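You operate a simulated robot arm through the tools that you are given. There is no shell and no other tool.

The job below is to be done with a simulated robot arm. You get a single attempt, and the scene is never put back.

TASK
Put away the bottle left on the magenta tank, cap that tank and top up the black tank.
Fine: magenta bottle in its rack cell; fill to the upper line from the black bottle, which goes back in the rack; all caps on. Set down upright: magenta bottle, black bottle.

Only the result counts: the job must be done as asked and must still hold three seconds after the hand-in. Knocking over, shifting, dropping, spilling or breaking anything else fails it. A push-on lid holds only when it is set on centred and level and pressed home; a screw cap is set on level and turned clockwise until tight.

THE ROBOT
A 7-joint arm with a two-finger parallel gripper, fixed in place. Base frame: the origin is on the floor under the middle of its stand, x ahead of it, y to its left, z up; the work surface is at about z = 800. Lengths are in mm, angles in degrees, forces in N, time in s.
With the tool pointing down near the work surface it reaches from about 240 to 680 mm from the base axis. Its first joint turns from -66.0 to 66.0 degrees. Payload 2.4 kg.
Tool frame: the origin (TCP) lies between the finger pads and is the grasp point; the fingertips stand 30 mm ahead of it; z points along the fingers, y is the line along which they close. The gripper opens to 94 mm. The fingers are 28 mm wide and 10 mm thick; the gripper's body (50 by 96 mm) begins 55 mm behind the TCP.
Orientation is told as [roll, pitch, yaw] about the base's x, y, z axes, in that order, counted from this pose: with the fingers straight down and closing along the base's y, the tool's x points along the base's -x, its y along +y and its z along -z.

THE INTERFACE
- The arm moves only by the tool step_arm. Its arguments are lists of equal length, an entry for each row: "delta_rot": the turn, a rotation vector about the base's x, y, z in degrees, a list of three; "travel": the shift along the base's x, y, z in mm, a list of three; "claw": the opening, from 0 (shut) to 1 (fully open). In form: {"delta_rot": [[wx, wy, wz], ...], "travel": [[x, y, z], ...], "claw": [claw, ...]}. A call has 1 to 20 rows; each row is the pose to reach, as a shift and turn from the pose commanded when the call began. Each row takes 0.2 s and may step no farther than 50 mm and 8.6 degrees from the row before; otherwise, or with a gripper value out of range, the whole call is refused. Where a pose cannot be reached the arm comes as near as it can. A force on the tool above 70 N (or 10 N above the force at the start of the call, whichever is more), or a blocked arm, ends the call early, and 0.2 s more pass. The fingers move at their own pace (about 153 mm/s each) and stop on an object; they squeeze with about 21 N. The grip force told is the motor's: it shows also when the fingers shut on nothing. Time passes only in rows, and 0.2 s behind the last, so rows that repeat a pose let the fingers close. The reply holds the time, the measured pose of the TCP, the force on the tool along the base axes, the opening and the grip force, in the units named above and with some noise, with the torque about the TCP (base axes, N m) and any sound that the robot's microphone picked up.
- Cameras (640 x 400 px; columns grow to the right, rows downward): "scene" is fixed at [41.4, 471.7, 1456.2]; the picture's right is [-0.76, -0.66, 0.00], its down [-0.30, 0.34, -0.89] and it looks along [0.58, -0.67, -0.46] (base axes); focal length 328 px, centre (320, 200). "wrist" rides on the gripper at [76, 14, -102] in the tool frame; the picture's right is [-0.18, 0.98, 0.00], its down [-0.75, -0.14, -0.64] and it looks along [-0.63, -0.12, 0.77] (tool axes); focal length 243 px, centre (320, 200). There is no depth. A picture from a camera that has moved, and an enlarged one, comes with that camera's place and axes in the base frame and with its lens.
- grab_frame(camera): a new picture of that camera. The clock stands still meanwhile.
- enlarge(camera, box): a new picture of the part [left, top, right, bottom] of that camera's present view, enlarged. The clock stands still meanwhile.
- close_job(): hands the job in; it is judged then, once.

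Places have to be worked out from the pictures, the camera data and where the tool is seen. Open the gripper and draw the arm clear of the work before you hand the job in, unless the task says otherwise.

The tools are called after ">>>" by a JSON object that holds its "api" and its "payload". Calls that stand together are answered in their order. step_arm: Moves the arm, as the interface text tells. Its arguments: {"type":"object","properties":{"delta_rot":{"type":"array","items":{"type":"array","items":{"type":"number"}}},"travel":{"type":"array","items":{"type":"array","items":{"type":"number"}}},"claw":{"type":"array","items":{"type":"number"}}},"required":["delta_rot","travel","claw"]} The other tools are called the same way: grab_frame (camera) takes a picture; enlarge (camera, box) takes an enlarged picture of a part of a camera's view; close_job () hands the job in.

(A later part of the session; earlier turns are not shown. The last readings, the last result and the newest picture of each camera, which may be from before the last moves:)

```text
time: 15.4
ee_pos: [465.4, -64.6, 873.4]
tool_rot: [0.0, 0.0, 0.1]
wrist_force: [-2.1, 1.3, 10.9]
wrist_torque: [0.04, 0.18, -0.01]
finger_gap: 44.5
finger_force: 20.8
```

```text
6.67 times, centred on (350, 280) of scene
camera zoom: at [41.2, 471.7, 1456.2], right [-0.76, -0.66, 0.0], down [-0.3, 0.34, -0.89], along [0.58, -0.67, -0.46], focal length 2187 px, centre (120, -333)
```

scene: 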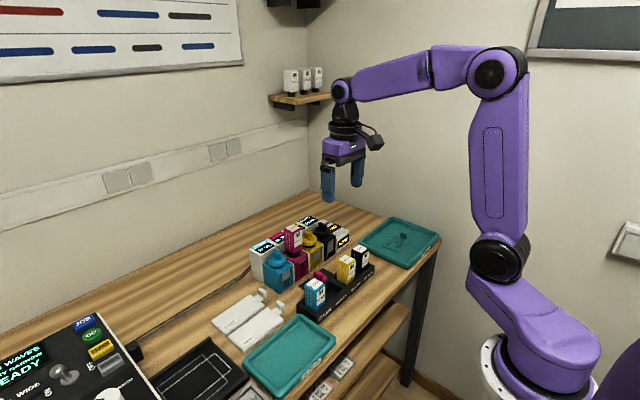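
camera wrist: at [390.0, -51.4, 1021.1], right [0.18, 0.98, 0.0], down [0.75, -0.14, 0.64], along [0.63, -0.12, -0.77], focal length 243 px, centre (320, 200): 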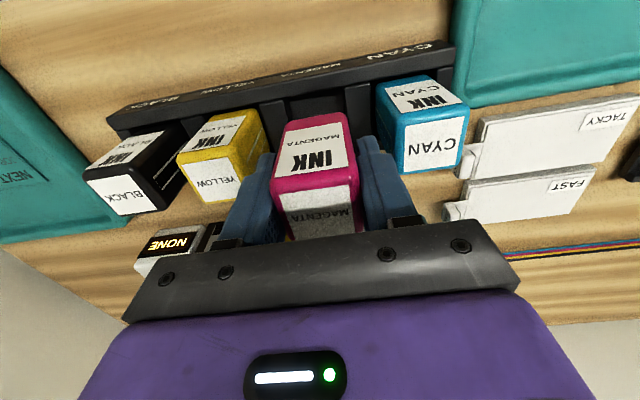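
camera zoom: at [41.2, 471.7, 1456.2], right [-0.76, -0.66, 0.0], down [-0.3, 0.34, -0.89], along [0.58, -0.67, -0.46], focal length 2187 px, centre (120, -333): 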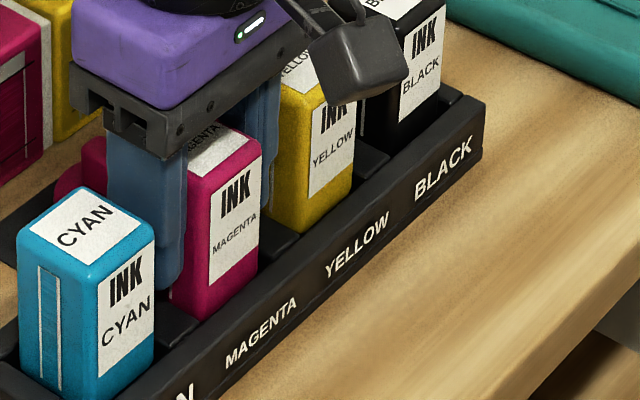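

Contact at +10.9 N with the label at the seated height, so the bottle is down. I open just enough to clear it without touching the neighbours, then rise.

>>> {"api": "step_arm", "payload": {"delta_rot": [[0, 0, 0], [0, 0, 0], [0, 0, 0]], "travel": [[0, 0, 0.8], [0, 0, 0.8], [0, 0, 0.8]], "claw": [0.5, 0.6, 0.6]}}

>>> {"api": "grab_frame", "payload": {"camera": "wrist"}}

>>> {"api": "enlarge", "payload": {"camera": "scene", "box": [320, 250, 380, 310]}}

```text
time: 16.2
ee_pos: [465.6, -65.0, 873.6]
tool_rot: [0.1, 0.0, 0.0]
wrist_force: [-0.5, 1.5, -0.4]
wrist_torque: [0.01, 0.02, 0.02]
finger_gap: 56.5
finger_force: 0.0
```

```text
taken
camera wrist: at [390.2, -51.9, 976.6], right [0.18, 0.98, 0.0], down [0.75, -0.14, 0.64], along [0.63, -0.12, -0.77], focal length 243 px, centre (320, 200)
```

wrist: 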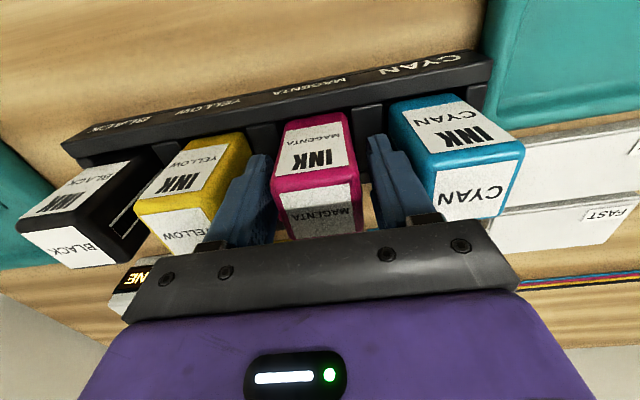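

```text
6.67 times, centred on (350, 280) of scene
camera zoom: at [41.4, 471.7, 1456.2], right [-0.76, -0.66, 0.0], down [-0.3, 0.34, -0.89], along [0.58, -0.67, -0.46], focal length 2187 px, centre (120, -333)
```

zoom: 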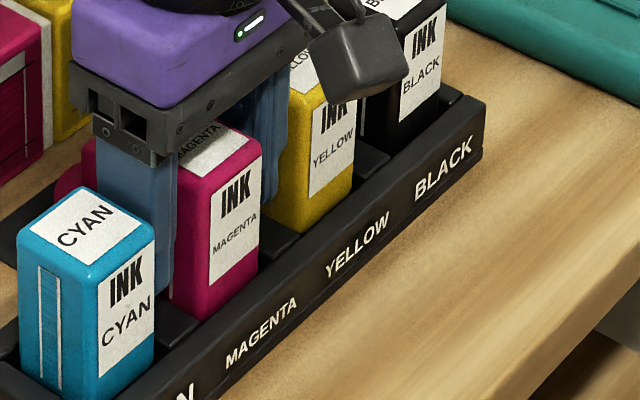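

The bottle stands upright in its cell and the fingers are clear. I rise straight up and inspect the rack.

>>> {"api": "step_arm", "payload": {"delta_rot": [[0, 0, 0], [0, 0, 0], [0, 0, 0], [0, 0, 0]], "travel": [[0, 0, 25], [0, 0, 60], [0, 0, 95], [0, 0, 125]], "claw": [0.6, 0.6, 0.6, 0.6]}}

>>> {"api": "enlarge", "payload": {"camera": "wrist", "box": [160, 20, 420, 190]}}

>>> {"api": "enlarge", "payload": {"camera": "scene", "box": [290, 240, 390, 330]}}

```text
time: 17.2
ee_pos: [463.7, -66.2, 999.1]
tool_rot: [-0.1, 0.0, 0.1]
wrist_force: [0.2, -0.1, -0.5]
wrist_torque: [0.0, 0.0, 0.04]
finger_gap: 56.3
finger_force: 0.0
```

```text
2.35 times, centred on (290, 105) of wrist
camera zoom: at [388.8, -52.8, 1102.1], right [0.18, 0.98, 0.0], down [0.75, -0.14, 0.64], along [0.63, -0.12, -0.77], focal length 571 px, centre (391, 424)
```

zoom: 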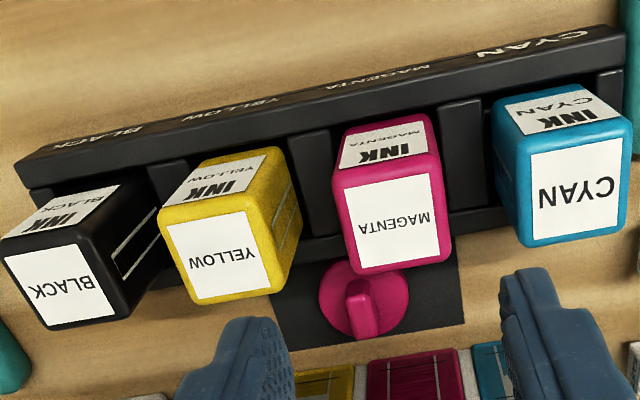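

```text
4.44 times, centred on (340, 285) of scene
camera zoom: at [41.4, 471.7, 1456.2], right [-0.76, -0.66, 0.0], down [-0.3, 0.34, -0.89], along [0.58, -0.67, -0.46], focal length 1458 px, centre (231, -178)
```

zoom: 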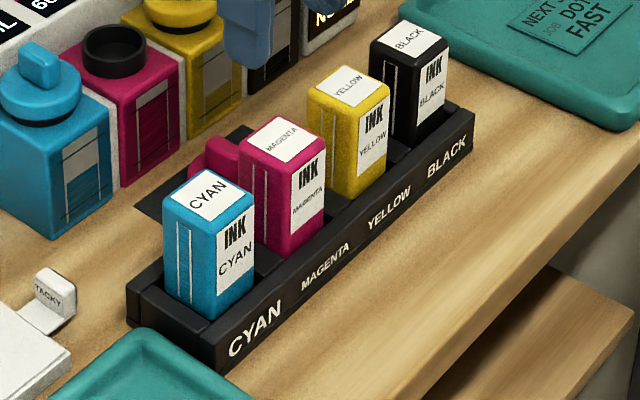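

The magenta bottle is upright in its cell, level with the others. Next I go over the magenta cap on the mat near (536, −95) and check alignment from above.

>>> {"api": "step_arm", "payload": {"delta_rot": [[0, 0, 0], [0, 0, 0], [0, 0, 0], [0, 0, 0]], "travel": [[35, -15, 0], [70, -30, 0], [70, -30, -40], [70, -30, -60]], "claw": [0.6, 0.6, 0.6, 0.6]}}

>>> {"api": "enlarge", "payload": {"camera": "wrist", "box": [230, 60, 410, 200]}}

>>> {"api": "enlarge", "payload": {"camera": "scene", "box": [280, 200, 380, 300]}}

```text
time: 18.2
ee_pos: [536.0, -95.2, 937.4]
tool_rot: [0.1, 0.0, 0.0]
wrist_force: [0.4, 0.8, -0.1]
wrist_torque: [0.01, -0.02, -0.02]
finger_gap: 56.4
finger_force: 0.1
```

```text
2.86 times, centred on (320, 130) of wrist
camera zoom: at [459.8, -82.7, 1040.6], right [0.18, 0.98, 0.0], down [0.75, -0.14, 0.64], along [0.63, -0.12, -0.77], focal length 693 px, centre (320, 400)
```

zoom: 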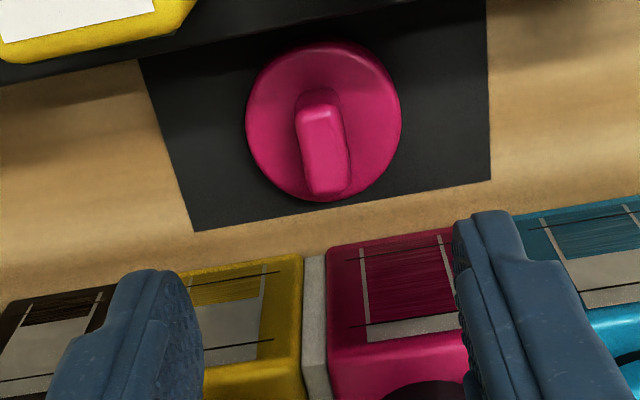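

```text
4.00 times, centred on (330, 250) of scene
camera zoom: at [41.4, 471.7, 1456.2], right [-0.76, -0.66, 0.0], down [-0.3, 0.34, -0.89], along [0.58, -0.67, -0.46], focal length 1312 px, centre (280, 0)
```

zoom: 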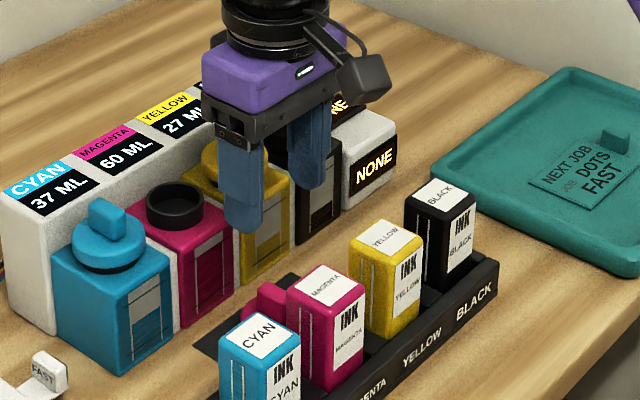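

The ridge is within 1 mm of the approach axis and aligned along x. I narrow the opening and descend toward it.

>>> {"api": "step_arm", "payload": {"delta_rot": [[0, 0, 0], [0, 0, 0], [0, 0, 0], [0, 0, 0]], "travel": [[0, 0.9, -30], [0, 0.9, -60], [0, 0.9, -84], [0, 0.9, -84]], "claw": [0.45, 0.4, 0.4, 0.4]}}

>>> {"api": "enlarge", "payload": {"camera": "wrist", "box": [240, 90, 400, 230]}}

>>> {"api": "enlarge", "payload": {"camera": "scene", "box": [290, 230, 370, 310]}}

```text
time: 19.2
ee_pos: [535.8, -95.1, 853.7]
tool_rot: [0.0, 0.0, 0.0]
wrist_force: [0.5, 0.4, -0.8]
wrist_torque: [0.04, -0.02, -0.02]
finger_gap: 37.6
finger_force: 0.0
```

```text
2.86 times, centred on (320, 160) of wrist
camera zoom: at [461.0, -82.2, 956.5], right [0.18, 0.98, 0.0], down [0.75, -0.14, 0.64], along [0.63, -0.12, -0.77], focal length 693 px, centre (320, 314)
```

zoom: 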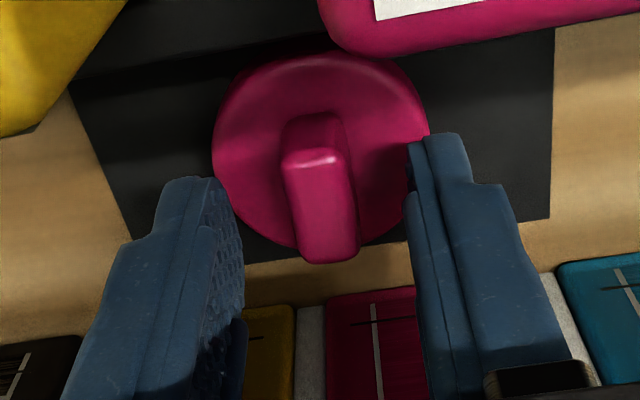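

```text
5.00 times, centred on (330, 270) of scene
camera zoom: at [41.4, 471.7, 1456.2], right [-0.76, -0.66, 0.0], down [-0.3, 0.34, -0.89], along [0.58, -0.67, -0.46], focal length 1640 px, centre (270, -150)
```

zoom: 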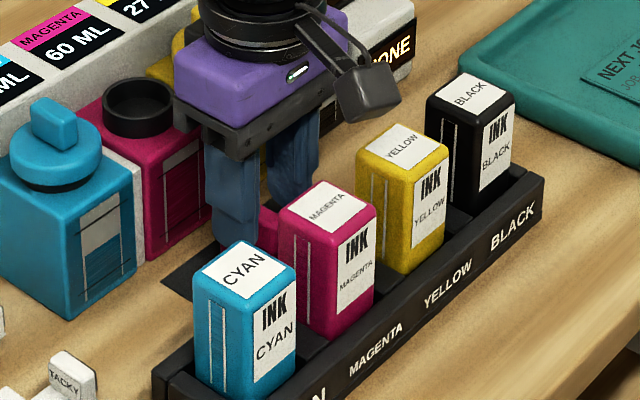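

The fingers straddle the ridge evenly. I lower a few millimetres more, watching for contact with the disc.

>>> {"api": "step_arm", "payload": {"delta_rot": [[0, 0, 0], [0, 0, 0]], "travel": [[0, 0.3, -2], [0, 0.3, -4]], "claw": [0.4, 0.4]}}

>>> {"api": "enlarge", "payload": {"camera": "wrist", "box": [240, 90, 400, 230]}}

```text
time: 19.8
ee_pos: [536.6, -94.3, 851.7]
tool_rot: [0.0, -0.1, 0.0]
wrist_force: [-0.3, -0.1, 0.4]
wrist_torque: [0.0, -0.01, -0.03]
finger_gap: 37.7
finger_force: 0.0
```

```text
2.86 times, centred on (320, 160) of wrist
camera zoom: at [460.9, -81.4, 953.7], right [0.18, 0.98, 0.0], down [0.75, -0.14, 0.64], along [0.63, -0.12, -0.77], focal length 693 px, centre (320, 314)
```

zoom: 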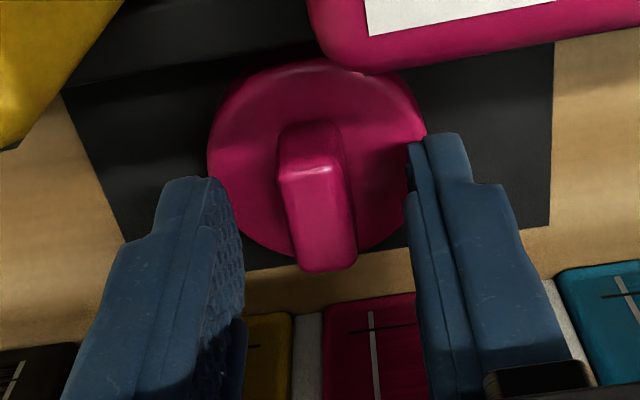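

Still no contact. I lower 3 mm more so the tips come near the disc face, then close on the ridge.

>>> {"api": "step_arm", "payload": {"delta_rot": [[0, 0, 0], [0, 0, 0]], "travel": [[0, -0.3, -1.5], [0, -0.3, -3]], "claw": [0.4, 0.4]}}

>>> {"api": "step_arm", "payload": {"delta_rot": [[0, 0, 0]], "travel": [[0, 0, -1.5]], "claw": [0.4]}}

>>> {"api": "enlarge", "payload": {"camera": "wrist", "box": [240, 90, 400, 230]}}

```text
time: 20.4
ee_pos: [535.7, -92.8, 847.3]
tool_rot: [0.0, 0.0, 0.1]
wrist_force: [0.8, 0.4, -0.1]
wrist_torque: [0.03, -0.02, -0.03]
finger_gap: 37.9
finger_force: 0.0
```

```text
time: 20.8
ee_pos: [535.4, -94.0, 846.3]
tool_rot: [0.0, 0.0, 0.0]
wrist_force: [-0.8, -0.1, 0.7]
wrist_torque: [0.02, 0.01, 0.0]
finger_gap: 37.6
finger_force: 0.1
```

```text
2.86 times, centred on (320, 160) of wrist
camera zoom: at [460.8, -81.0, 948.8], right [0.18, 0.98, 0.0], down [0.75, -0.14, 0.64], along [0.63, -0.12, -0.77], focal length 693 px, centre (320, 314)
```

zoom: 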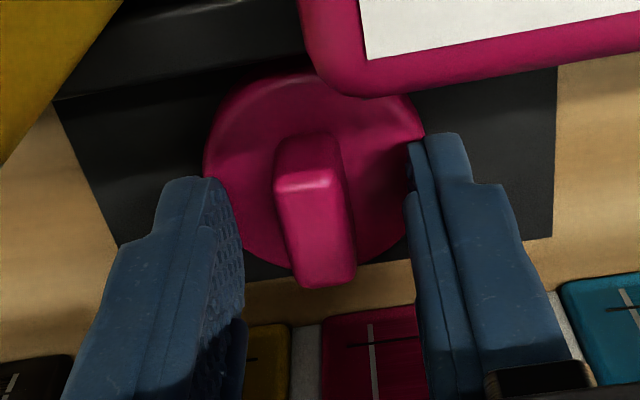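

The ridge sits about 1 mm to −y of the finger midline. I correct that and close on it.

>>> {"api": "step_arm", "payload": {"delta_rot": [[0, 0, 0], [0, 0, 0], [0, 0, 0], [0, 0, 0]], "travel": [[0, -0.9, 0], [0, -0.9, 0], [0, -0.9, 0], [0, -0.9, 0]], "claw": [0.4, 0.2, 0.0, 0.0]}}

>>> {"api": "enlarge", "payload": {"camera": "wrist", "box": [240, 90, 400, 230]}}

```text
time: 21.8
ee_pos: [535.3, -95.4, 845.8]
tool_rot: [0.0, 0.0, 0.0]
wrist_force: [0.0, 0.0, -0.5]
wrist_torque: [0.0, -0.03, 0.01]
finger_gap: 12.7
finger_force: 20.8
```

```text
2.86 times, centred on (320, 160) of wrist
camera zoom: at [460.5, -81.9, 949.1], right [0.18, 0.98, 0.0], down [0.75, -0.14, 0.64], along [0.63, -0.12, -0.77], focal length 693 px, centre (320, 314)
```

zoom: 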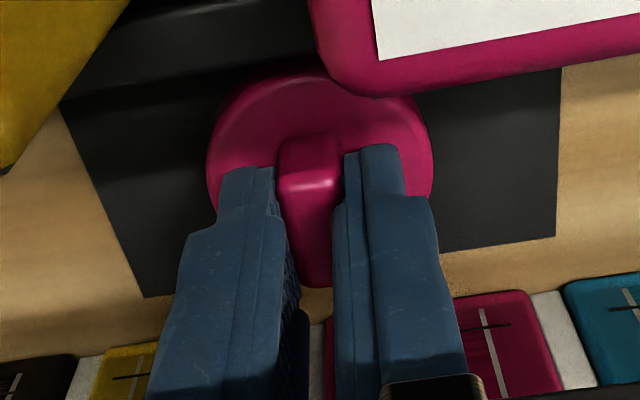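

It grips the ridge at 12.7 mm. I lift gently and verify the cap comes along level.

>>> {"api": "step_arm", "payload": {"delta_rot": [[0, 0, 0], [0, 0, 0], [0, 0, 0], [0, 0, 0]], "travel": [[0, 0, 10], [0, 0, 40], [0, 0, 80], [0, 0, 120]], "claw": [0.0, 0.0, 0.0, 0.0]}}

>>> {"api": "grab_frame", "payload": {"camera": "wrist"}}

>>> {"api": "enlarge", "payload": {"camera": "scene", "box": [280, 180, 370, 270]}}

```text
time: 22.8
ee_pos: [536.0, -93.9, 966.5]
tool_rot: [0.0, 0.2, 0.0]
wrist_force: [0.7, 1.4, -0.2]
wrist_torque: [0.01, 0.03, -0.01]
finger_gap: 12.9
finger_force: 20.8
```

```text
taken
camera wrist: at [460.2, -81.4, 1069.5], right [0.18, 0.98, 0.0], down [0.75, -0.14, 0.64], along [0.63, -0.12, -0.77], focal length 243 px, centre (320, 200)
```

wrist: 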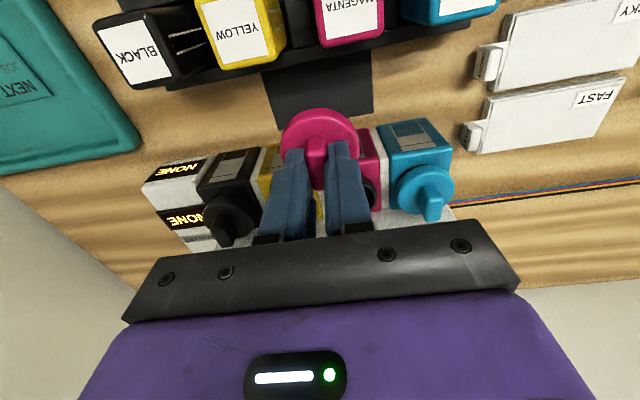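

```text
4.44 times, centred on (325, 225) of scene
camera zoom: at [41.4, 471.7, 1456.2], right [-0.76, -0.66, 0.0], down [-0.3, 0.34, -0.89], along [0.58, -0.67, -0.46], focal length 1458 px, centre (298, 89)
```

zoom: 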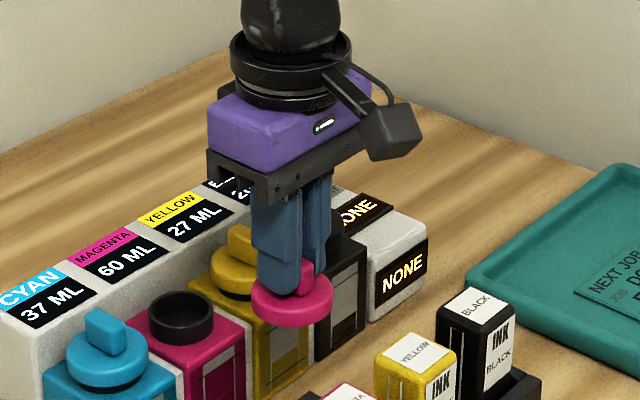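

The cap is held level. Before placing it I locate the open neck precisely from two wrist views, either side of it.

>>> {"api": "step_arm", "payload": {"delta_rot": [[0, 0, 0], [0, 0, 0], [0, 0, 0]], "travel": [[20, -20, 20], [30, -45, 40], [30, -45, 40]], "claw": [0.0, 0.0, 0.0]}}

>>> {"api": "enlarge", "payload": {"camera": "wrist", "box": [310, 80, 470, 220]}}

>>> {"api": "step_arm", "payload": {"delta_rot": [[0, 0, 0], [0, 0, 0], [0, 0, 0], [0, 0, 0]], "travel": [[0, 40, 0], [0, 80, 0], [0, 120, 0], [0, 120, 0]], "claw": [0.0, 0.0, 0.0, 0.0]}}

>>> {"api": "enlarge", "payload": {"camera": "wrist", "box": [170, 80, 330, 220]}}

```text
time: 23.6
ee_pos: [562.6, -141.1, 1006.9]
tool_rot: [0.0, 0.0, 0.0]
wrist_force: [-0.4, 0.4, 0.7]
wrist_torque: [0.01, 0.0, 0.01]
finger_gap: 12.6
finger_force: 20.9
```

```text
2.86 times, centred on (390, 150) of wrist
camera zoom: at [488.7, -127.6, 1110.1], right [0.18, 0.98, 0.0], down [0.75, -0.14, 0.64], along [0.63, -0.12, -0.77], focal length 693 px, centre (120, 343)
```

zoom: 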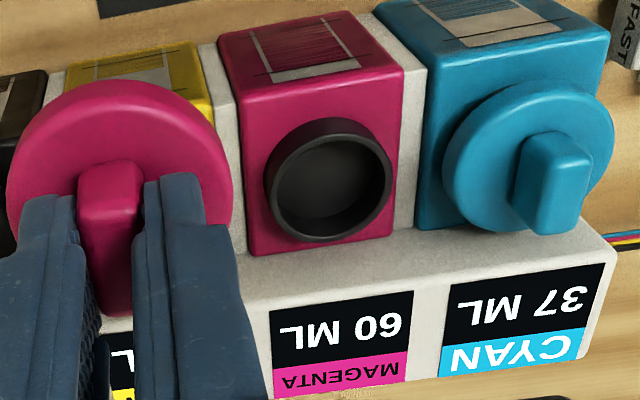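

```text
time: 24.6
ee_pos: [563.3, -17.9, 1006.4]
tool_rot: [0.0, -0.1, 0.0]
wrist_force: [0.7, -0.3, -0.1]
wrist_torque: [-0.03, -0.04, 0.01]
finger_gap: 12.6
finger_force: 21.0
```

```text
2.86 times, centred on (250, 150) of wrist
camera zoom: at [488.3, -4.7, 1108.5], right [0.18, 0.98, 0.0], down [0.75, -0.14, 0.64], along [0.63, -0.12, -0.77], focal length 693 px, centre (520, 343)
```

zoom: 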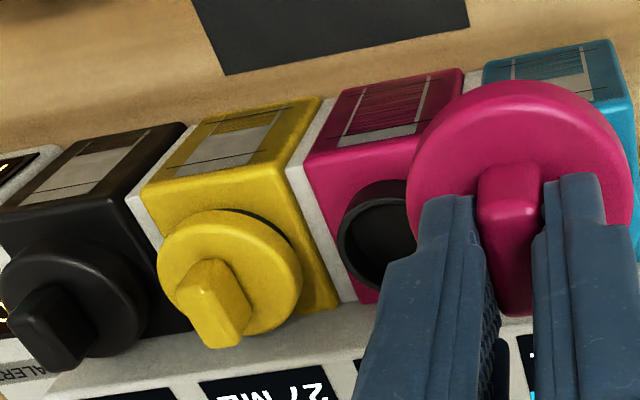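

From these views the neck centre is about (615.8, −75.4), and the held cap is centred in the fingers to within 1 mm. I move the cap to hover about 15 mm above the rim and re-measure.

>>> {"api": "step_arm", "payload": {"delta_rot": [[0, 0, 0], [0, 0, 0], [0, 0, 0], [0, 0, 0]], "travel": [[25, -30, 0], [51, -55, 0], [51, -55, -30], [51, -55, -50]], "claw": [0.0, 0.0, 0.0, 0.0]}}

>>> {"api": "enlarge", "payload": {"camera": "scene", "box": [255, 215, 335, 285]}}

>>> {"api": "enlarge", "payload": {"camera": "wrist", "box": [200, 70, 440, 220]}}

```text
time: 25.6
ee_pos: [615.8, -72.6, 957.7]
tool_rot: [0.0, 0.0, 0.0]
wrist_force: [-0.3, 0.3, -0.3]
wrist_torque: [0.01, -0.03, 0.02]
finger_gap: 12.8
finger_force: 21.2
```

```text
5.71 times, centred on (295, 250) of scene
camera zoom: at [41.5, 471.7, 1456.2], right [-0.76, -0.66, 0.0], down [-0.3, 0.34, -0.89], along [0.58, -0.67, -0.46], focal length 1875 px, centre (463, -86)
```

zoom: 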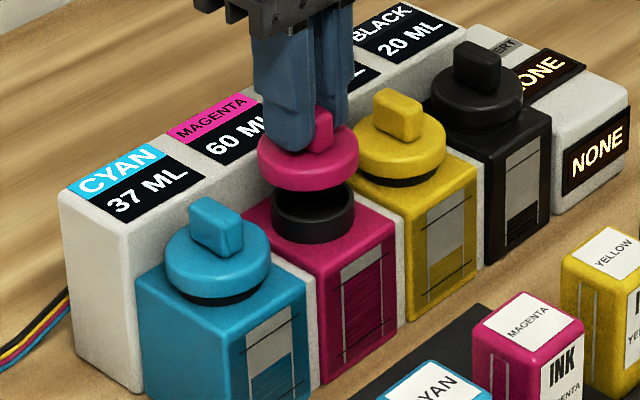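

```text
2.67 times, centred on (320, 145) of wrist
camera zoom: at [540.4, -60.4, 1059.9], right [0.18, 0.98, 0.0], down [0.75, -0.14, 0.64], along [0.63, -0.12, -0.77], focal length 647 px, centre (320, 347)
```

zoom: 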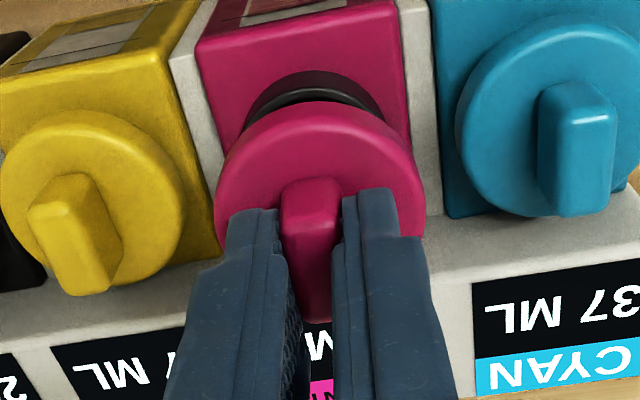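

I zoom more tightly on the cap and neck in both cameras to measure the residual offset.

>>> {"api": "enlarge", "payload": {"camera": "scene", "box": [275, 225, 315, 255]}}

>>> {"api": "enlarge", "payload": {"camera": "wrist", "box": [270, 80, 370, 150]}}

>>> {"api": "enlarge", "payload": {"camera": "scene", "box": [260, 225, 345, 270]}}

```text
13.33 times, centred on (295, 240) of scene
camera zoom: at [41.5, 471.7, 1456.2], right [-0.76, -0.66, 0.0], down [-0.3, 0.34, -0.89], along [0.58, -0.67, -0.46], focal length 4374 px, centre (653, -333)
```

zoom: 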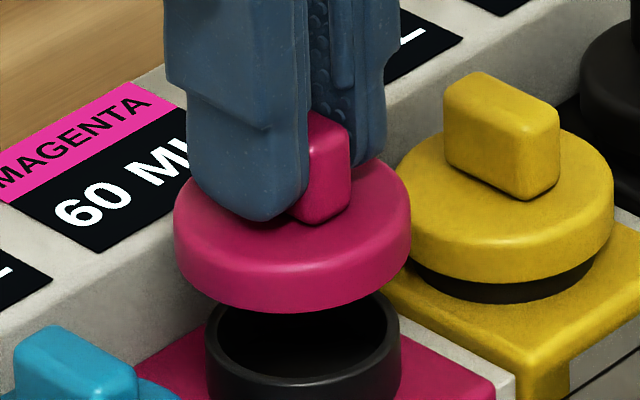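

```text
5.71 times, centred on (320, 115) of wrist
camera zoom: at [540.4, -60.4, 1059.9], right [0.18, 0.98, 0.0], down [0.75, -0.14, 0.64], along [0.63, -0.12, -0.77], focal length 1386 px, centre (320, 686)
```

zoom: 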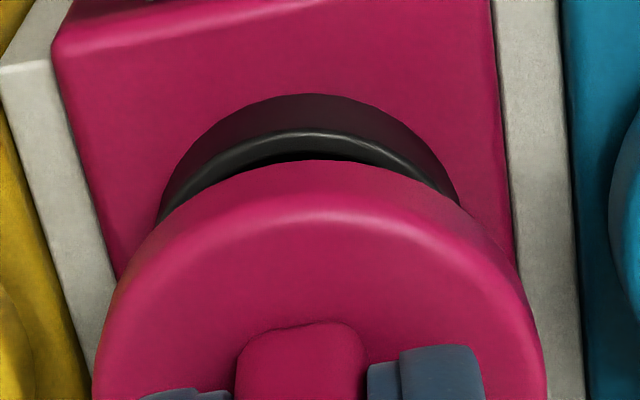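

```text
7.53 times, centred on (302, 248) of scene
camera zoom: at [41.5, 471.7, 1456.2], right [-0.76, -0.66, 0.0], down [-0.3, 0.34, -0.89], along [0.58, -0.67, -0.46], focal length 2470 px, centre (452, -158)
```

zoom: 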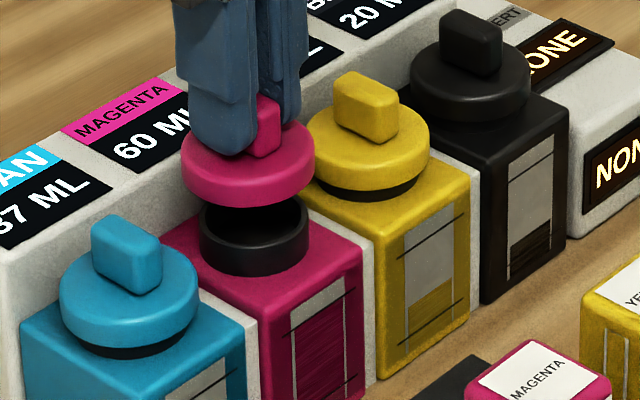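

The cap is about 1.5 mm too far in +x relative to the neck, while y is good. I correct and lower to just above the rim.

>>> {"api": "step_arm", "payload": {"delta_rot": [[0, 0, 0], [0, 0, 0], [0, 0, 0]], "travel": [[-1.5, 0, -6], [-1.5, 0, -14], [-1.5, 0, -18]], "claw": [0.0, 0.0, 0.0]}}

>>> {"api": "enlarge", "payload": {"camera": "scene", "box": [275, 230, 315, 260]}}

>>> {"api": "enlarge", "payload": {"camera": "wrist", "box": [270, 80, 370, 150]}}

```text
time: 26.4
ee_pos: [613.9, -75.4, 938.4]
tool_rot: [0.0, 0.0, 0.0]
wrist_force: [-0.8, 0.0, -0.5]
wrist_torque: [0.0, 0.04, 0.03]
finger_gap: 12.7
finger_force: 21.3
```

```text
13.33 times, centred on (295, 245) of scene
camera zoom: at [41.4, 471.7, 1456.2], right [-0.76, -0.66, 0.0], down [-0.3, 0.34, -0.89], along [0.58, -0.67, -0.46], focal length 4374 px, centre (653, -400)
```

zoom: 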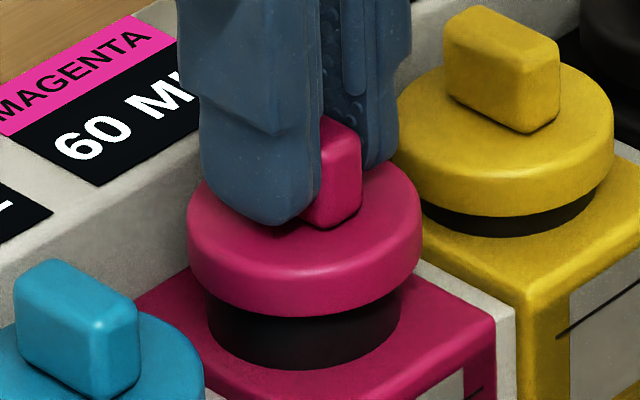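

```text
5.71 times, centred on (320, 115) of wrist
camera zoom: at [539.0, -61.5, 1041.7], right [0.18, 0.98, 0.0], down [0.75, -0.14, 0.64], along [0.63, -0.12, -0.77], focal length 1386 px, centre (320, 686)
```

zoom: 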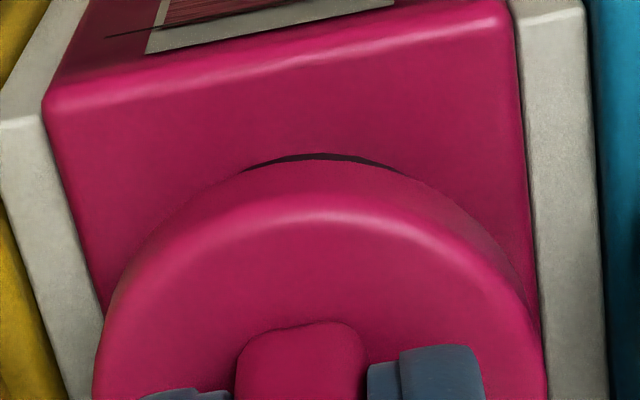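

That slightly overshot: the combined views say the cap is now about 1 mm too far in −x. I nudge +1.1 mm and recheck before pressing.

>>> {"api": "step_arm", "payload": {"delta_rot": [[0, 0, 0], [0, 0, 0]], "travel": [[1.1, 0.1, 0], [1.1, 0.1, 0]], "claw": [0.0, 0.0]}}

>>> {"api": "enlarge", "payload": {"camera": "scene", "box": [275, 230, 315, 260]}}

>>> {"api": "enlarge", "payload": {"camera": "wrist", "box": [270, 80, 370, 150]}}

```text
time: 27.0
ee_pos: [615.9, -73.4, 938.9]
tool_rot: [-0.1, 0.0, 0.0]
wrist_force: [-0.4, 0.2, -0.2]
wrist_torque: [-0.03, 0.03, -0.03]
finger_gap: 12.8
finger_force: 20.2
```

```text
13.33 times, centred on (295, 245) of scene
camera zoom: at [41.4, 471.7, 1456.2], right [-0.76, -0.66, 0.0], down [-0.3, 0.34, -0.89], along [0.58, -0.67, -0.46], focal length 4374 px, centre (653, -400)
```

zoom: 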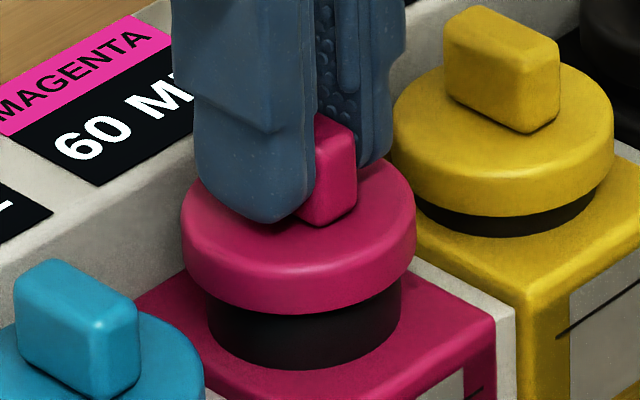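

```text
5.71 times, centred on (320, 115) of wrist
camera zoom: at [540.4, -61.3, 1041.8], right [0.18, 0.98, 0.0], down [0.75, -0.14, 0.64], along [0.63, -0.12, -0.77], focal length 1386 px, centre (320, 686)
```

zoom: 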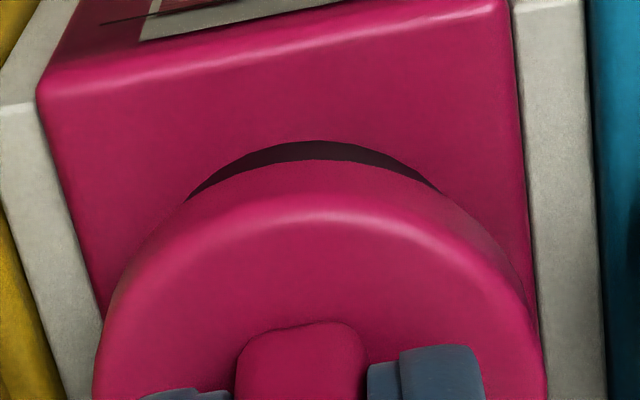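

Scene and wrist now agree to within about 0.5 mm. I trim y by −0.4 and press down gradually, watching the force.

>>> {"api": "step_arm", "payload": {"delta_rot": [[0, 0, 0], [0, 0, 0], [0, 0, 0]], "travel": [[0, -0.4, -1.5], [0, -0.4, -3], [0, -0.4, -4.5]], "claw": [0.0, 0.0, 0.0]}}

```text
time: 27.8
ee_pos: [615.4, -74.3, 935.5]
tool_rot: [0.0, 0.0, -0.1]
wrist_force: [0.6, 0.3, -0.6]
wrist_torque: [-0.02, 0.01, -0.02]
finger_gap: 12.6
finger_force: 20.9
```

No contact yet, so I continue down 4 mm more in small steps.

>>> {"api": "step_arm", "payload": {"delta_rot": [[0, 0, 0], [0, 0, 0], [0, 0, 0]], "travel": [[0, 0, -1.3], [0, 0, -2.6], [0, 0, -4]], "claw": [0.0, 0.0, 0.0]}}

>>> {"api": "enlarge", "payload": {"camera": "scene", "box": [275, 230, 315, 260]}}

```text
time: 28.6
ee_pos: [616.1, -75.7, 929.5]
tool_rot: [0.0, 0.0, -0.1]
wrist_force: [-0.8, 0.0, 0.4]
wrist_torque: [0.0, 0.02, 0.0]
finger_gap: 12.6
finger_force: 20.6
```

```text
13.33 times, centred on (295, 245) of scene
camera zoom: at [41.4, 471.7, 1456.2], right [-0.76, -0.66, 0.0], down [-0.3, 0.34, -0.89], along [0.58, -0.67, -0.46], focal length 4374 px, centre (653, -400)
```

zoom: 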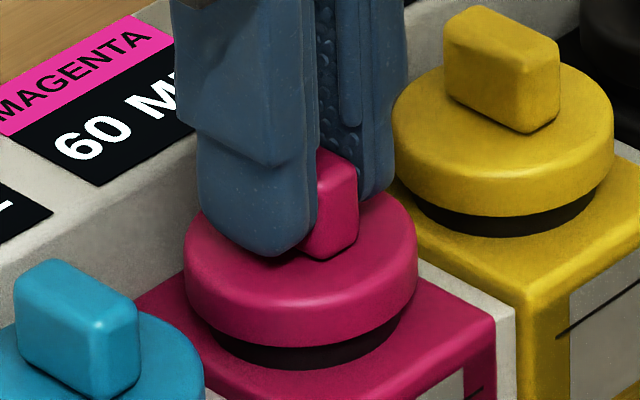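

The black band under the cap now looks the same as on the yellow tank. I press further to confirm it is home.

>>> {"api": "step_arm", "payload": {"delta_rot": [[0, 0, 0], [0, 0, 0]], "travel": [[0, 0, -1], [0, 0, -2]], "claw": [0.0, 0.0]}}

```text
time: 29.2
ee_pos: [616.0, -75.3, 929.4]
tool_rot: [0.0, -0.1, 0.1]
wrist_force: [-13.6, 2.2, 24.7]
wrist_torque: [0.06, 0.33, -0.01]
finger_gap: 12.9
finger_force: 20.8
heard: snap
```

The microphone heard a snap, so the cap has seated. I look at it before deciding on any further press.

>>> {"api": "enlarge", "payload": {"camera": "scene", "box": [275, 230, 315, 260]}}

>>> {"api": "enlarge", "payload": {"camera": "wrist", "box": [200, 70, 440, 220]}}

```text
13.33 times, centred on (295, 245) of scene
camera zoom: at [40.6, 471.8, 1456.2], right [-0.76, -0.66, 0.0], down [-0.3, 0.34, -0.89], along [0.58, -0.67, -0.46], focal length 4374 px, centre (653, -400)
```

zoom: 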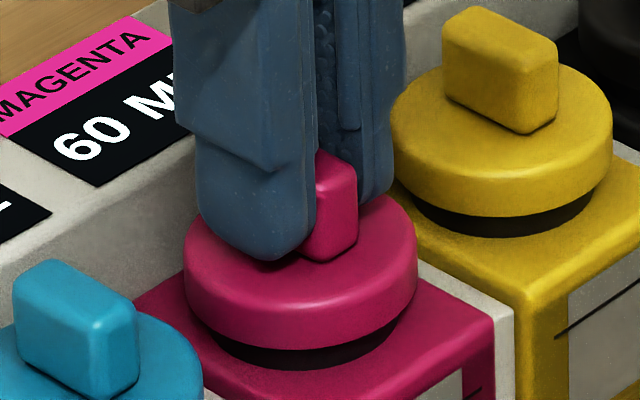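

```text
2.67 times, centred on (320, 145) of wrist
camera zoom: at [540.4, -61.7, 1031.9], right [0.18, 0.98, 0.0], down [0.75, -0.14, 0.64], along [0.63, -0.12, -0.77], focal length 647 px, centre (320, 347)
```

zoom: 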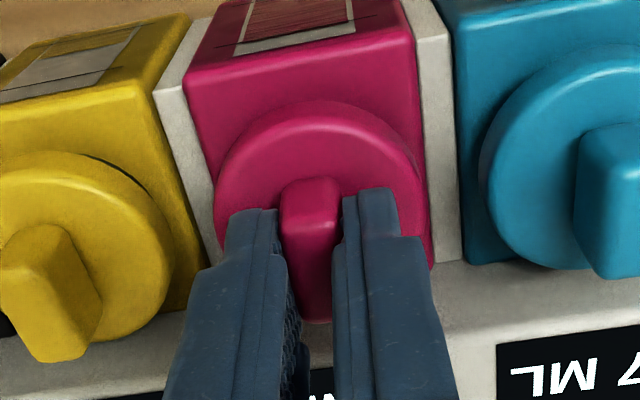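

The cap sits flush, level and matches its neighbours. I open the fingers and lift away.

>>> {"api": "step_arm", "payload": {"delta_rot": [[0, 0, 0], [0, 0, 0], [0, 0, 0], [0, 0, 0], [0, 0, 0], [0, 0, 0]], "travel": [[0, 0, 1], [0, 0, 1], [0, 0, 1], [0, 0, 25], [0, 0, 60], [0, 0, 90]], "claw": [0.25, 0.35, 0.35, 0.35, 0.35, 0.35]}}

>>> {"api": "enlarge", "payload": {"camera": "scene", "box": [255, 215, 345, 285]}}

>>> {"api": "enlarge", "payload": {"camera": "wrist", "box": [200, 60, 440, 220]}}

```text
time: 30.6
ee_pos: [616.4, -73.6, 1017.6]
tool_rot: [0.0, 0.0, 0.0]
wrist_force: [-0.1, 0.1, 0.2]
wrist_torque: [0.03, -0.02, -0.01]
finger_gap: 33.1
finger_force: 0.1
```

```text
5.71 times, centred on (300, 250) of scene
camera zoom: at [41.4, 471.7, 1456.2], right [-0.76, -0.66, 0.0], down [-0.3, 0.34, -0.89], along [0.58, -0.67, -0.46], focal length 1875 px, centre (434, -86)
```

zoom: 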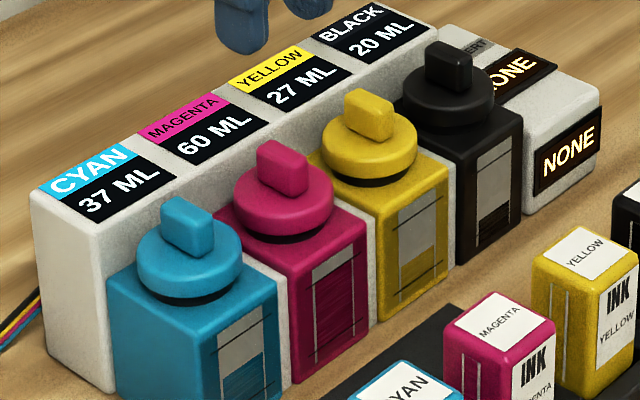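

```text
2.50 times, centred on (320, 140) of wrist
camera zoom: at [540.8, -61.7, 1119.8], right [0.18, 0.98, 0.0], down [0.75, -0.14, 0.64], along [0.63, -0.12, -0.77], focal length 606 px, centre (320, 350)
```

zoom: 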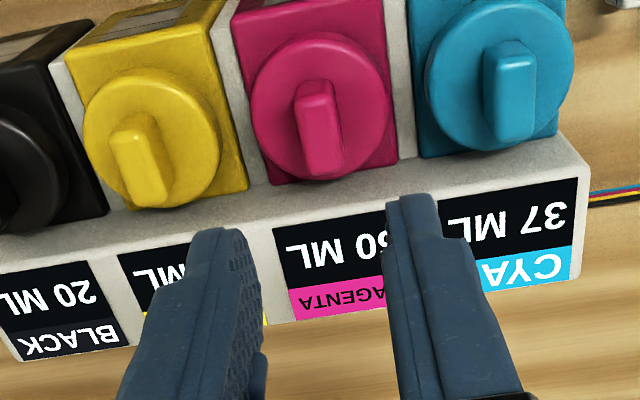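

The magenta cap matches the other tanks exactly. Next is the black cap: I hover above it near (616, −207) and measure its offset from the finger axis.

>>> {"api": "step_arm", "payload": {"delta_rot": [[0, 0, 0], [0, 0, 0], [0, 0, 0], [0, 0, 0]], "travel": [[0, -45, 0], [0, -90, 0], [0, -131.6, -15], [0, -131.6, -35]], "claw": [0.4, 0.4, 0.4, 0.4]}}

>>> {"api": "enlarge", "payload": {"camera": "wrist", "box": [240, 60, 400, 200]}}

>>> {"api": "enlarge", "payload": {"camera": "scene", "box": [290, 180, 370, 260]}}

```text
time: 31.6
ee_pos: [615.9, -206.7, 984.6]
tool_rot: [0.0, 0.0, 0.1]
wrist_force: [0.1, 0.5, 0.0]
wrist_torque: [0.0, -0.05, 0.0]
finger_gap: 37.5
finger_force: 0.2
```

```text
2.86 times, centred on (320, 130) of wrist
camera zoom: at [541.0, -194.0, 1086.1], right [0.18, 0.98, 0.0], down [0.75, -0.14, 0.64], along [0.63, -0.12, -0.77], focal length 693 px, centre (320, 400)
```

zoom: 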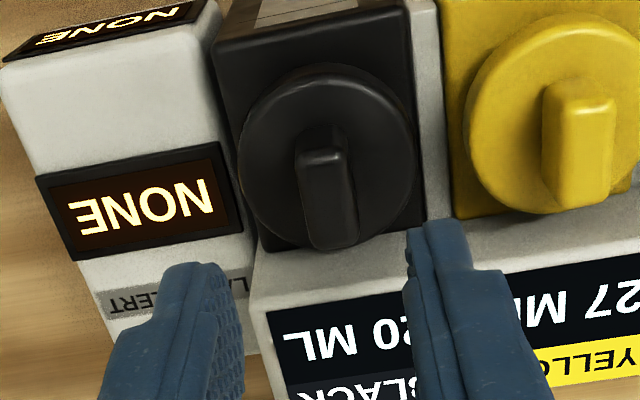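

```text
5.00 times, centred on (330, 220) of scene
camera zoom: at [41.5, 471.6, 1456.2], right [-0.76, -0.66, 0.0], down [-0.3, 0.34, -0.89], along [0.58, -0.67, -0.46], focal length 1640 px, centre (270, 100)
```

zoom: 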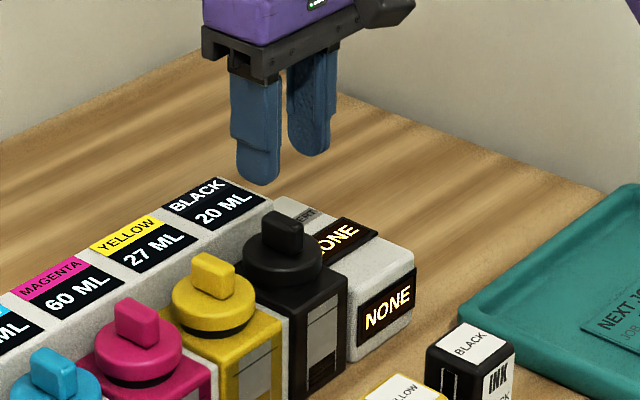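

The black ridge is about 2.3 mm to +y of my axis, so I correct for that. Then I descend to just above the grasp height I used on the magenta cap (928).

>>> {"api": "step_arm", "payload": {"delta_rot": [[0, 0, 0], [0, 0, 0], [0, 0, 0], [0, 0, 0]], "travel": [[-0.5, 2.3, -15], [-0.5, 2.3, -35], [-0.5, 2.3, -50], [-0.5, 2.3, -50]], "claw": [0.4, 0.4, 0.4, 0.4]}}

>>> {"api": "enlarge", "payload": {"camera": "wrist", "box": [240, 90, 400, 230]}}

>>> {"api": "enlarge", "payload": {"camera": "scene", "box": [310, 210, 350, 250]}}

```text
time: 32.6
ee_pos: [615.4, -202.9, 932.9]
tool_rot: [0.0, 0.0, 0.0]
wrist_force: [-0.7, -0.5, 0.1]
wrist_torque: [0.0, 0.02, 0.02]
finger_gap: 37.7
finger_force: 0.0
```

```text
2.86 times, centred on (320, 160) of wrist
camera zoom: at [540.3, -190.1, 1034.8], right [0.18, 0.98, 0.0], down [0.75, -0.14, 0.64], along [0.63, -0.12, -0.77], focal length 693 px, centre (320, 314)
```

zoom: 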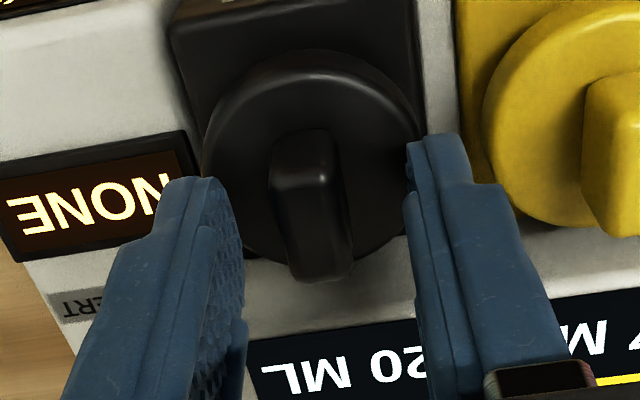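

```text
10.00 times, centred on (330, 230) of scene
camera zoom: at [41.4, 471.7, 1456.2], right [-0.76, -0.66, 0.0], down [-0.3, 0.34, -0.89], along [0.58, -0.67, -0.46], focal length 3281 px, centre (220, -100)
```

zoom: 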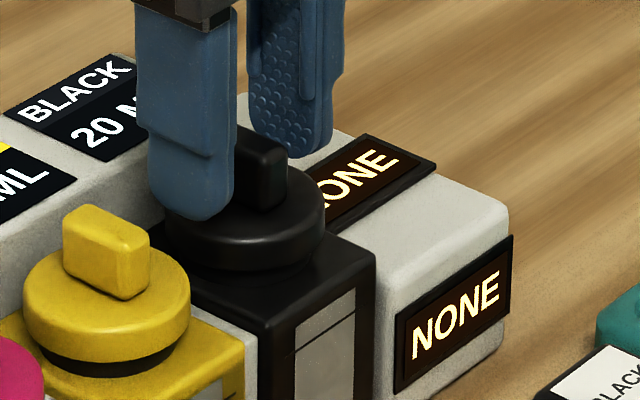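

The arm settled about 1.4 mm beyond, so I step back in y and lower to the grasp height.

>>> {"api": "step_arm", "payload": {"delta_rot": [[0, 0, 0], [0, 0, 0], [0, 0, 0]], "travel": [[0, -1.3, 0], [0, -1.3, -2], [0, -1.3, -4.5]], "claw": [0.4, 0.4, 0.4]}}

>>> {"api": "enlarge", "payload": {"camera": "wrist", "box": [240, 90, 400, 230]}}

```text
time: 33.4
ee_pos: [615.7, -205.4, 928.8]
tool_rot: [0.0, 0.0, 0.0]
wrist_force: [-0.1, -0.5, 0.3]
wrist_torque: [-0.01, 0.0, -0.02]
finger_gap: 37.5
finger_force: 0.0
```

```text
2.86 times, centred on (320, 160) of wrist
camera zoom: at [540.2, -192.3, 1031.1], right [0.18, 0.98, 0.0], down [0.75, -0.14, 0.64], along [0.63, -0.12, -0.77], focal length 693 px, centre (320, 314)
```

zoom: 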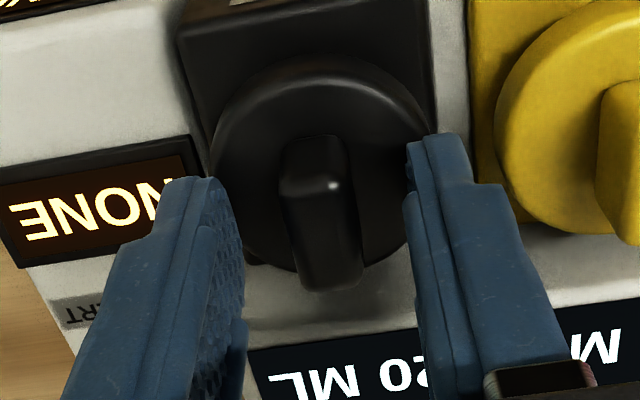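

The ridge is now centred. I close on it.

>>> {"api": "step_arm", "payload": {"delta_rot": [[0, 0, 0], [0, 0, 0], [0, 0, 0], [0, 0, 0]], "travel": [[0, 0, -0.5], [0, 0, -0.5], [0, 0, -0.5], [0, 0, -0.5]], "claw": [0.3, 0.1, 0.0, 0.0]}}

```text
time: 34.4
ee_pos: [615.4, -204.7, 927.2]
tool_rot: [-0.1, 0.1, 0.2]
wrist_force: [-1.3, 4.0, 1.9]
wrist_torque: [0.13, 0.08, -0.04]
finger_gap: 12.7
finger_force: 21.5
```

It's gripped at 12.7 mm. I pull straight up slowly and watch whether it pops off like a push-on cap.

>>> {"api": "step_arm", "payload": {"delta_rot": [[0, 0, 0], [0, 0, 0], [0, 0, 0]], "travel": [[0, 0, 1], [0, 0, 2], [0, 0, 3]], "claw": [0.0, 0.0, 0.0]}}

>>> {"api": "enlarge", "payload": {"camera": "scene", "box": [310, 210, 350, 250]}}

```text
time: 35.2
ee_pos: [615.1, -205.1, 930.6]
tool_rot: [0.0, 0.0, 0.0]
wrist_force: [-0.2, 2.9, -1.2]
wrist_torque: [0.08, -0.02, 0.0]
finger_gap: 12.9
finger_force: 21.1
heard: snap
```

```text
10.00 times, centred on (330, 230) of scene
camera zoom: at [41.5, 471.7, 1456.2], right [-0.76, -0.66, 0.0], down [-0.3, 0.34, -0.89], along [0.58, -0.67, -0.46], focal length 3281 px, centre (220, -100)
```

zoom: 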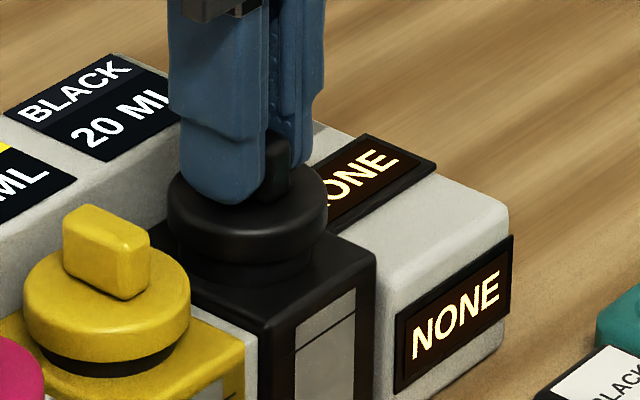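

It popped off with a snap and no turning, so the caps are push-on. I lift the black cap clear and carry it over the mat.

>>> {"api": "step_arm", "payload": {"delta_rot": [[0, 0, 0], [0, 0, 0], [0, 0, 0], [0, 0, 0], [0, 0, 0], [0, 0, 0]], "travel": [[0, 0, 15], [0, 0, 40], [0, 0, 65], [-25, 35, 65], [-52, 73, 65], [-80, 111, 65]], "claw": [0.0, 0.0, 0.0, 0.0, 0.0, 0.0]}}

>>> {"api": "enlarge", "payload": {"camera": "scene", "box": [270, 180, 390, 290]}}

>>> {"api": "enlarge", "payload": {"camera": "wrist", "box": [220, 30, 420, 180]}}

```text
time: 36.6
ee_pos: [536.8, -94.7, 995.5]
tool_rot: [0.1, -0.2, 0.0]
wrist_force: [-0.4, -0.8, -0.2]
wrist_torque: [0.02, 0.05, 0.01]
finger_gap: 12.6
finger_force: 21.4
```

```text
3.64 times, centred on (330, 235) of scene
camera zoom: at [41.5, 471.6, 1456.2], right [-0.76, -0.66, 0.0], down [-0.3, 0.34, -0.89], along [0.58, -0.67, -0.46], focal length 1193 px, centre (284, 73)
```

zoom: 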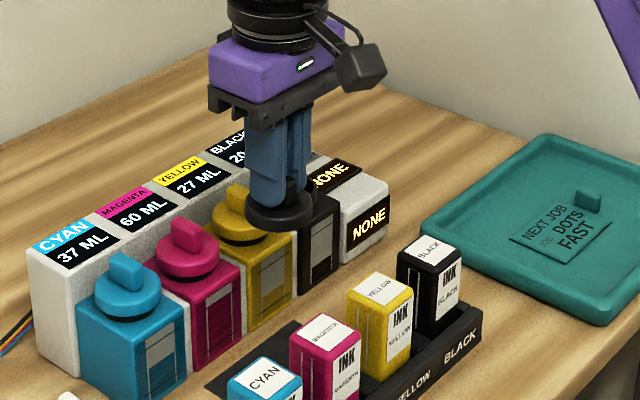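

```text
2.67 times, centred on (320, 105) of wrist
camera zoom: at [460.6, -81.9, 1098.6], right [0.18, 0.98, 0.0], down [0.75, -0.14, 0.64], along [0.63, -0.12, -0.77], focal length 647 px, centre (320, 453)
```

zoom: 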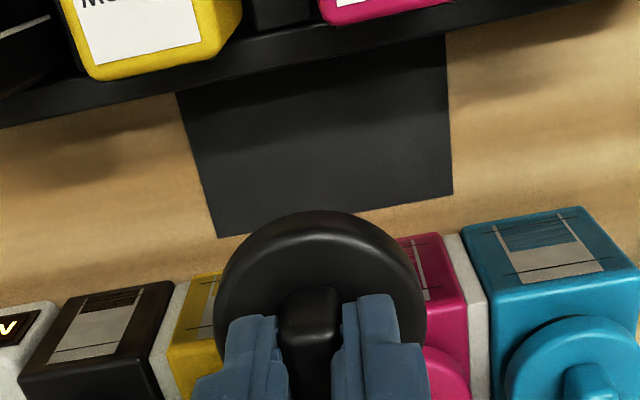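

The mat is clear and directly below, centred at about (534.5, −94). I lower the cap most of the way, then creep.

>>> {"api": "step_arm", "payload": {"delta_rot": [[0, 0, 0], [0, 0, 0], [0, 0, 0], [0, 0, 0], [0, 0, 0]], "travel": [[-0.5, 0.5, -40], [-0.5, 0.5, -80], [-0.5, 0.5, -115], [-0.5, 0.5, -135], [-0.5, 0.5, -143]], "claw": [0.0, 0.0, 0.0, 0.0, 0.0]}}

>>> {"api": "enlarge", "payload": {"camera": "scene", "box": [290, 230, 370, 310]}}

```text
time: 37.8
ee_pos: [536.6, -95.6, 853.6]
tool_rot: [0.1, -0.1, -0.2]
wrist_force: [0.7, 0.2, -0.7]
wrist_torque: [0.01, 0.01, -0.03]
finger_gap: 12.5
finger_force: 21.2
```

```text
5.00 times, centred on (330, 270) of scene
camera zoom: at [41.4, 471.7, 1456.2], right [-0.76, -0.66, 0.0], down [-0.3, 0.34, -0.89], along [0.58, -0.67, -0.46], focal length 1640 px, centre (270, -150)
```

zoom: 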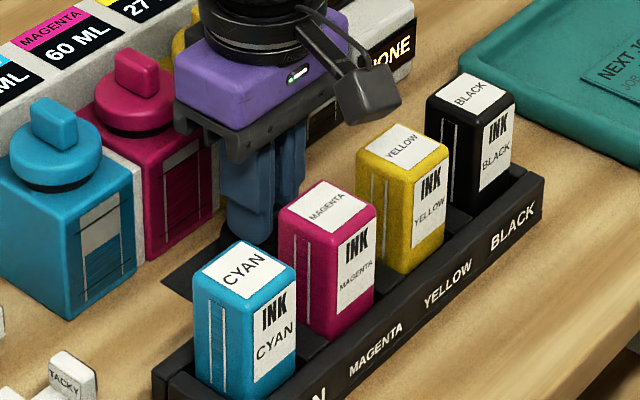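

No contact yet at z 853.6. I creep down toward the expected set-down height of about 846.

>>> {"api": "step_arm", "payload": {"delta_rot": [[0, 0, 0], [0, 0, 0], [0, 0, 0]], "travel": [[0, 0, -2], [0, 0, -4], [0, 0, -5.5]], "claw": [0.0, 0.0, 0.0]}}

```text
time: 38.6
ee_pos: [535.1, -94.9, 846.6]
tool_rot: [-0.1, 0.0, 0.0]
wrist_force: [0.3, -0.5, 0.6]
wrist_torque: [-0.03, 0.02, 0.0]
finger_gap: 12.7
finger_force: 20.5
```

Still free of contact, so I take another millimetre.

>>> {"api": "step_arm", "payload": {"delta_rot": [[0, 0, 0], [0, 0, 0]], "travel": [[0, 0, -0.8], [0, 0, -1.3]], "claw": [0.0, 0.0]}}

```text
time: 39.2
ee_pos: [535.1, -94.2, 845.8]
tool_rot: [0.1, 0.0, 0.0]
wrist_force: [0.7, -0.9, -0.3]
wrist_torque: [-0.01, -0.01, 0.01]
finger_gap: 12.8
finger_force: 21.3
```

No contact at 845.8 yet, so I continue in 1 mm increments.

>>> {"api": "step_arm", "payload": {"delta_rot": [[0, 0, 0]], "travel": [[0, 0, -1]], "claw": [0.0]}}

>>> {"api": "enlarge", "payload": {"camera": "wrist", "box": [240, 80, 400, 220]}}

```text
time: 39.6
ee_pos: [534.3, -94.2, 846.4]
tool_rot: [0.0, 0.0, -0.1]
wrist_force: [-0.3, 0.4, -0.2]
wrist_torque: [-0.01, 0.01, -0.01]
finger_gap: 12.7
finger_force: 20.6
```

```text
2.86 times, centred on (320, 150) of wrist
camera zoom: at [460.1, -81.5, 947.6], right [0.18, 0.98, 0.0], down [0.75, -0.14, 0.64], along [0.63, -0.12, -0.77], focal length 693 px, centre (320, 343)
```

zoom: 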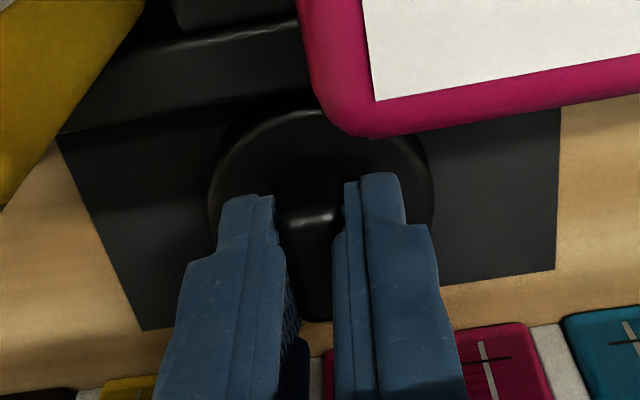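

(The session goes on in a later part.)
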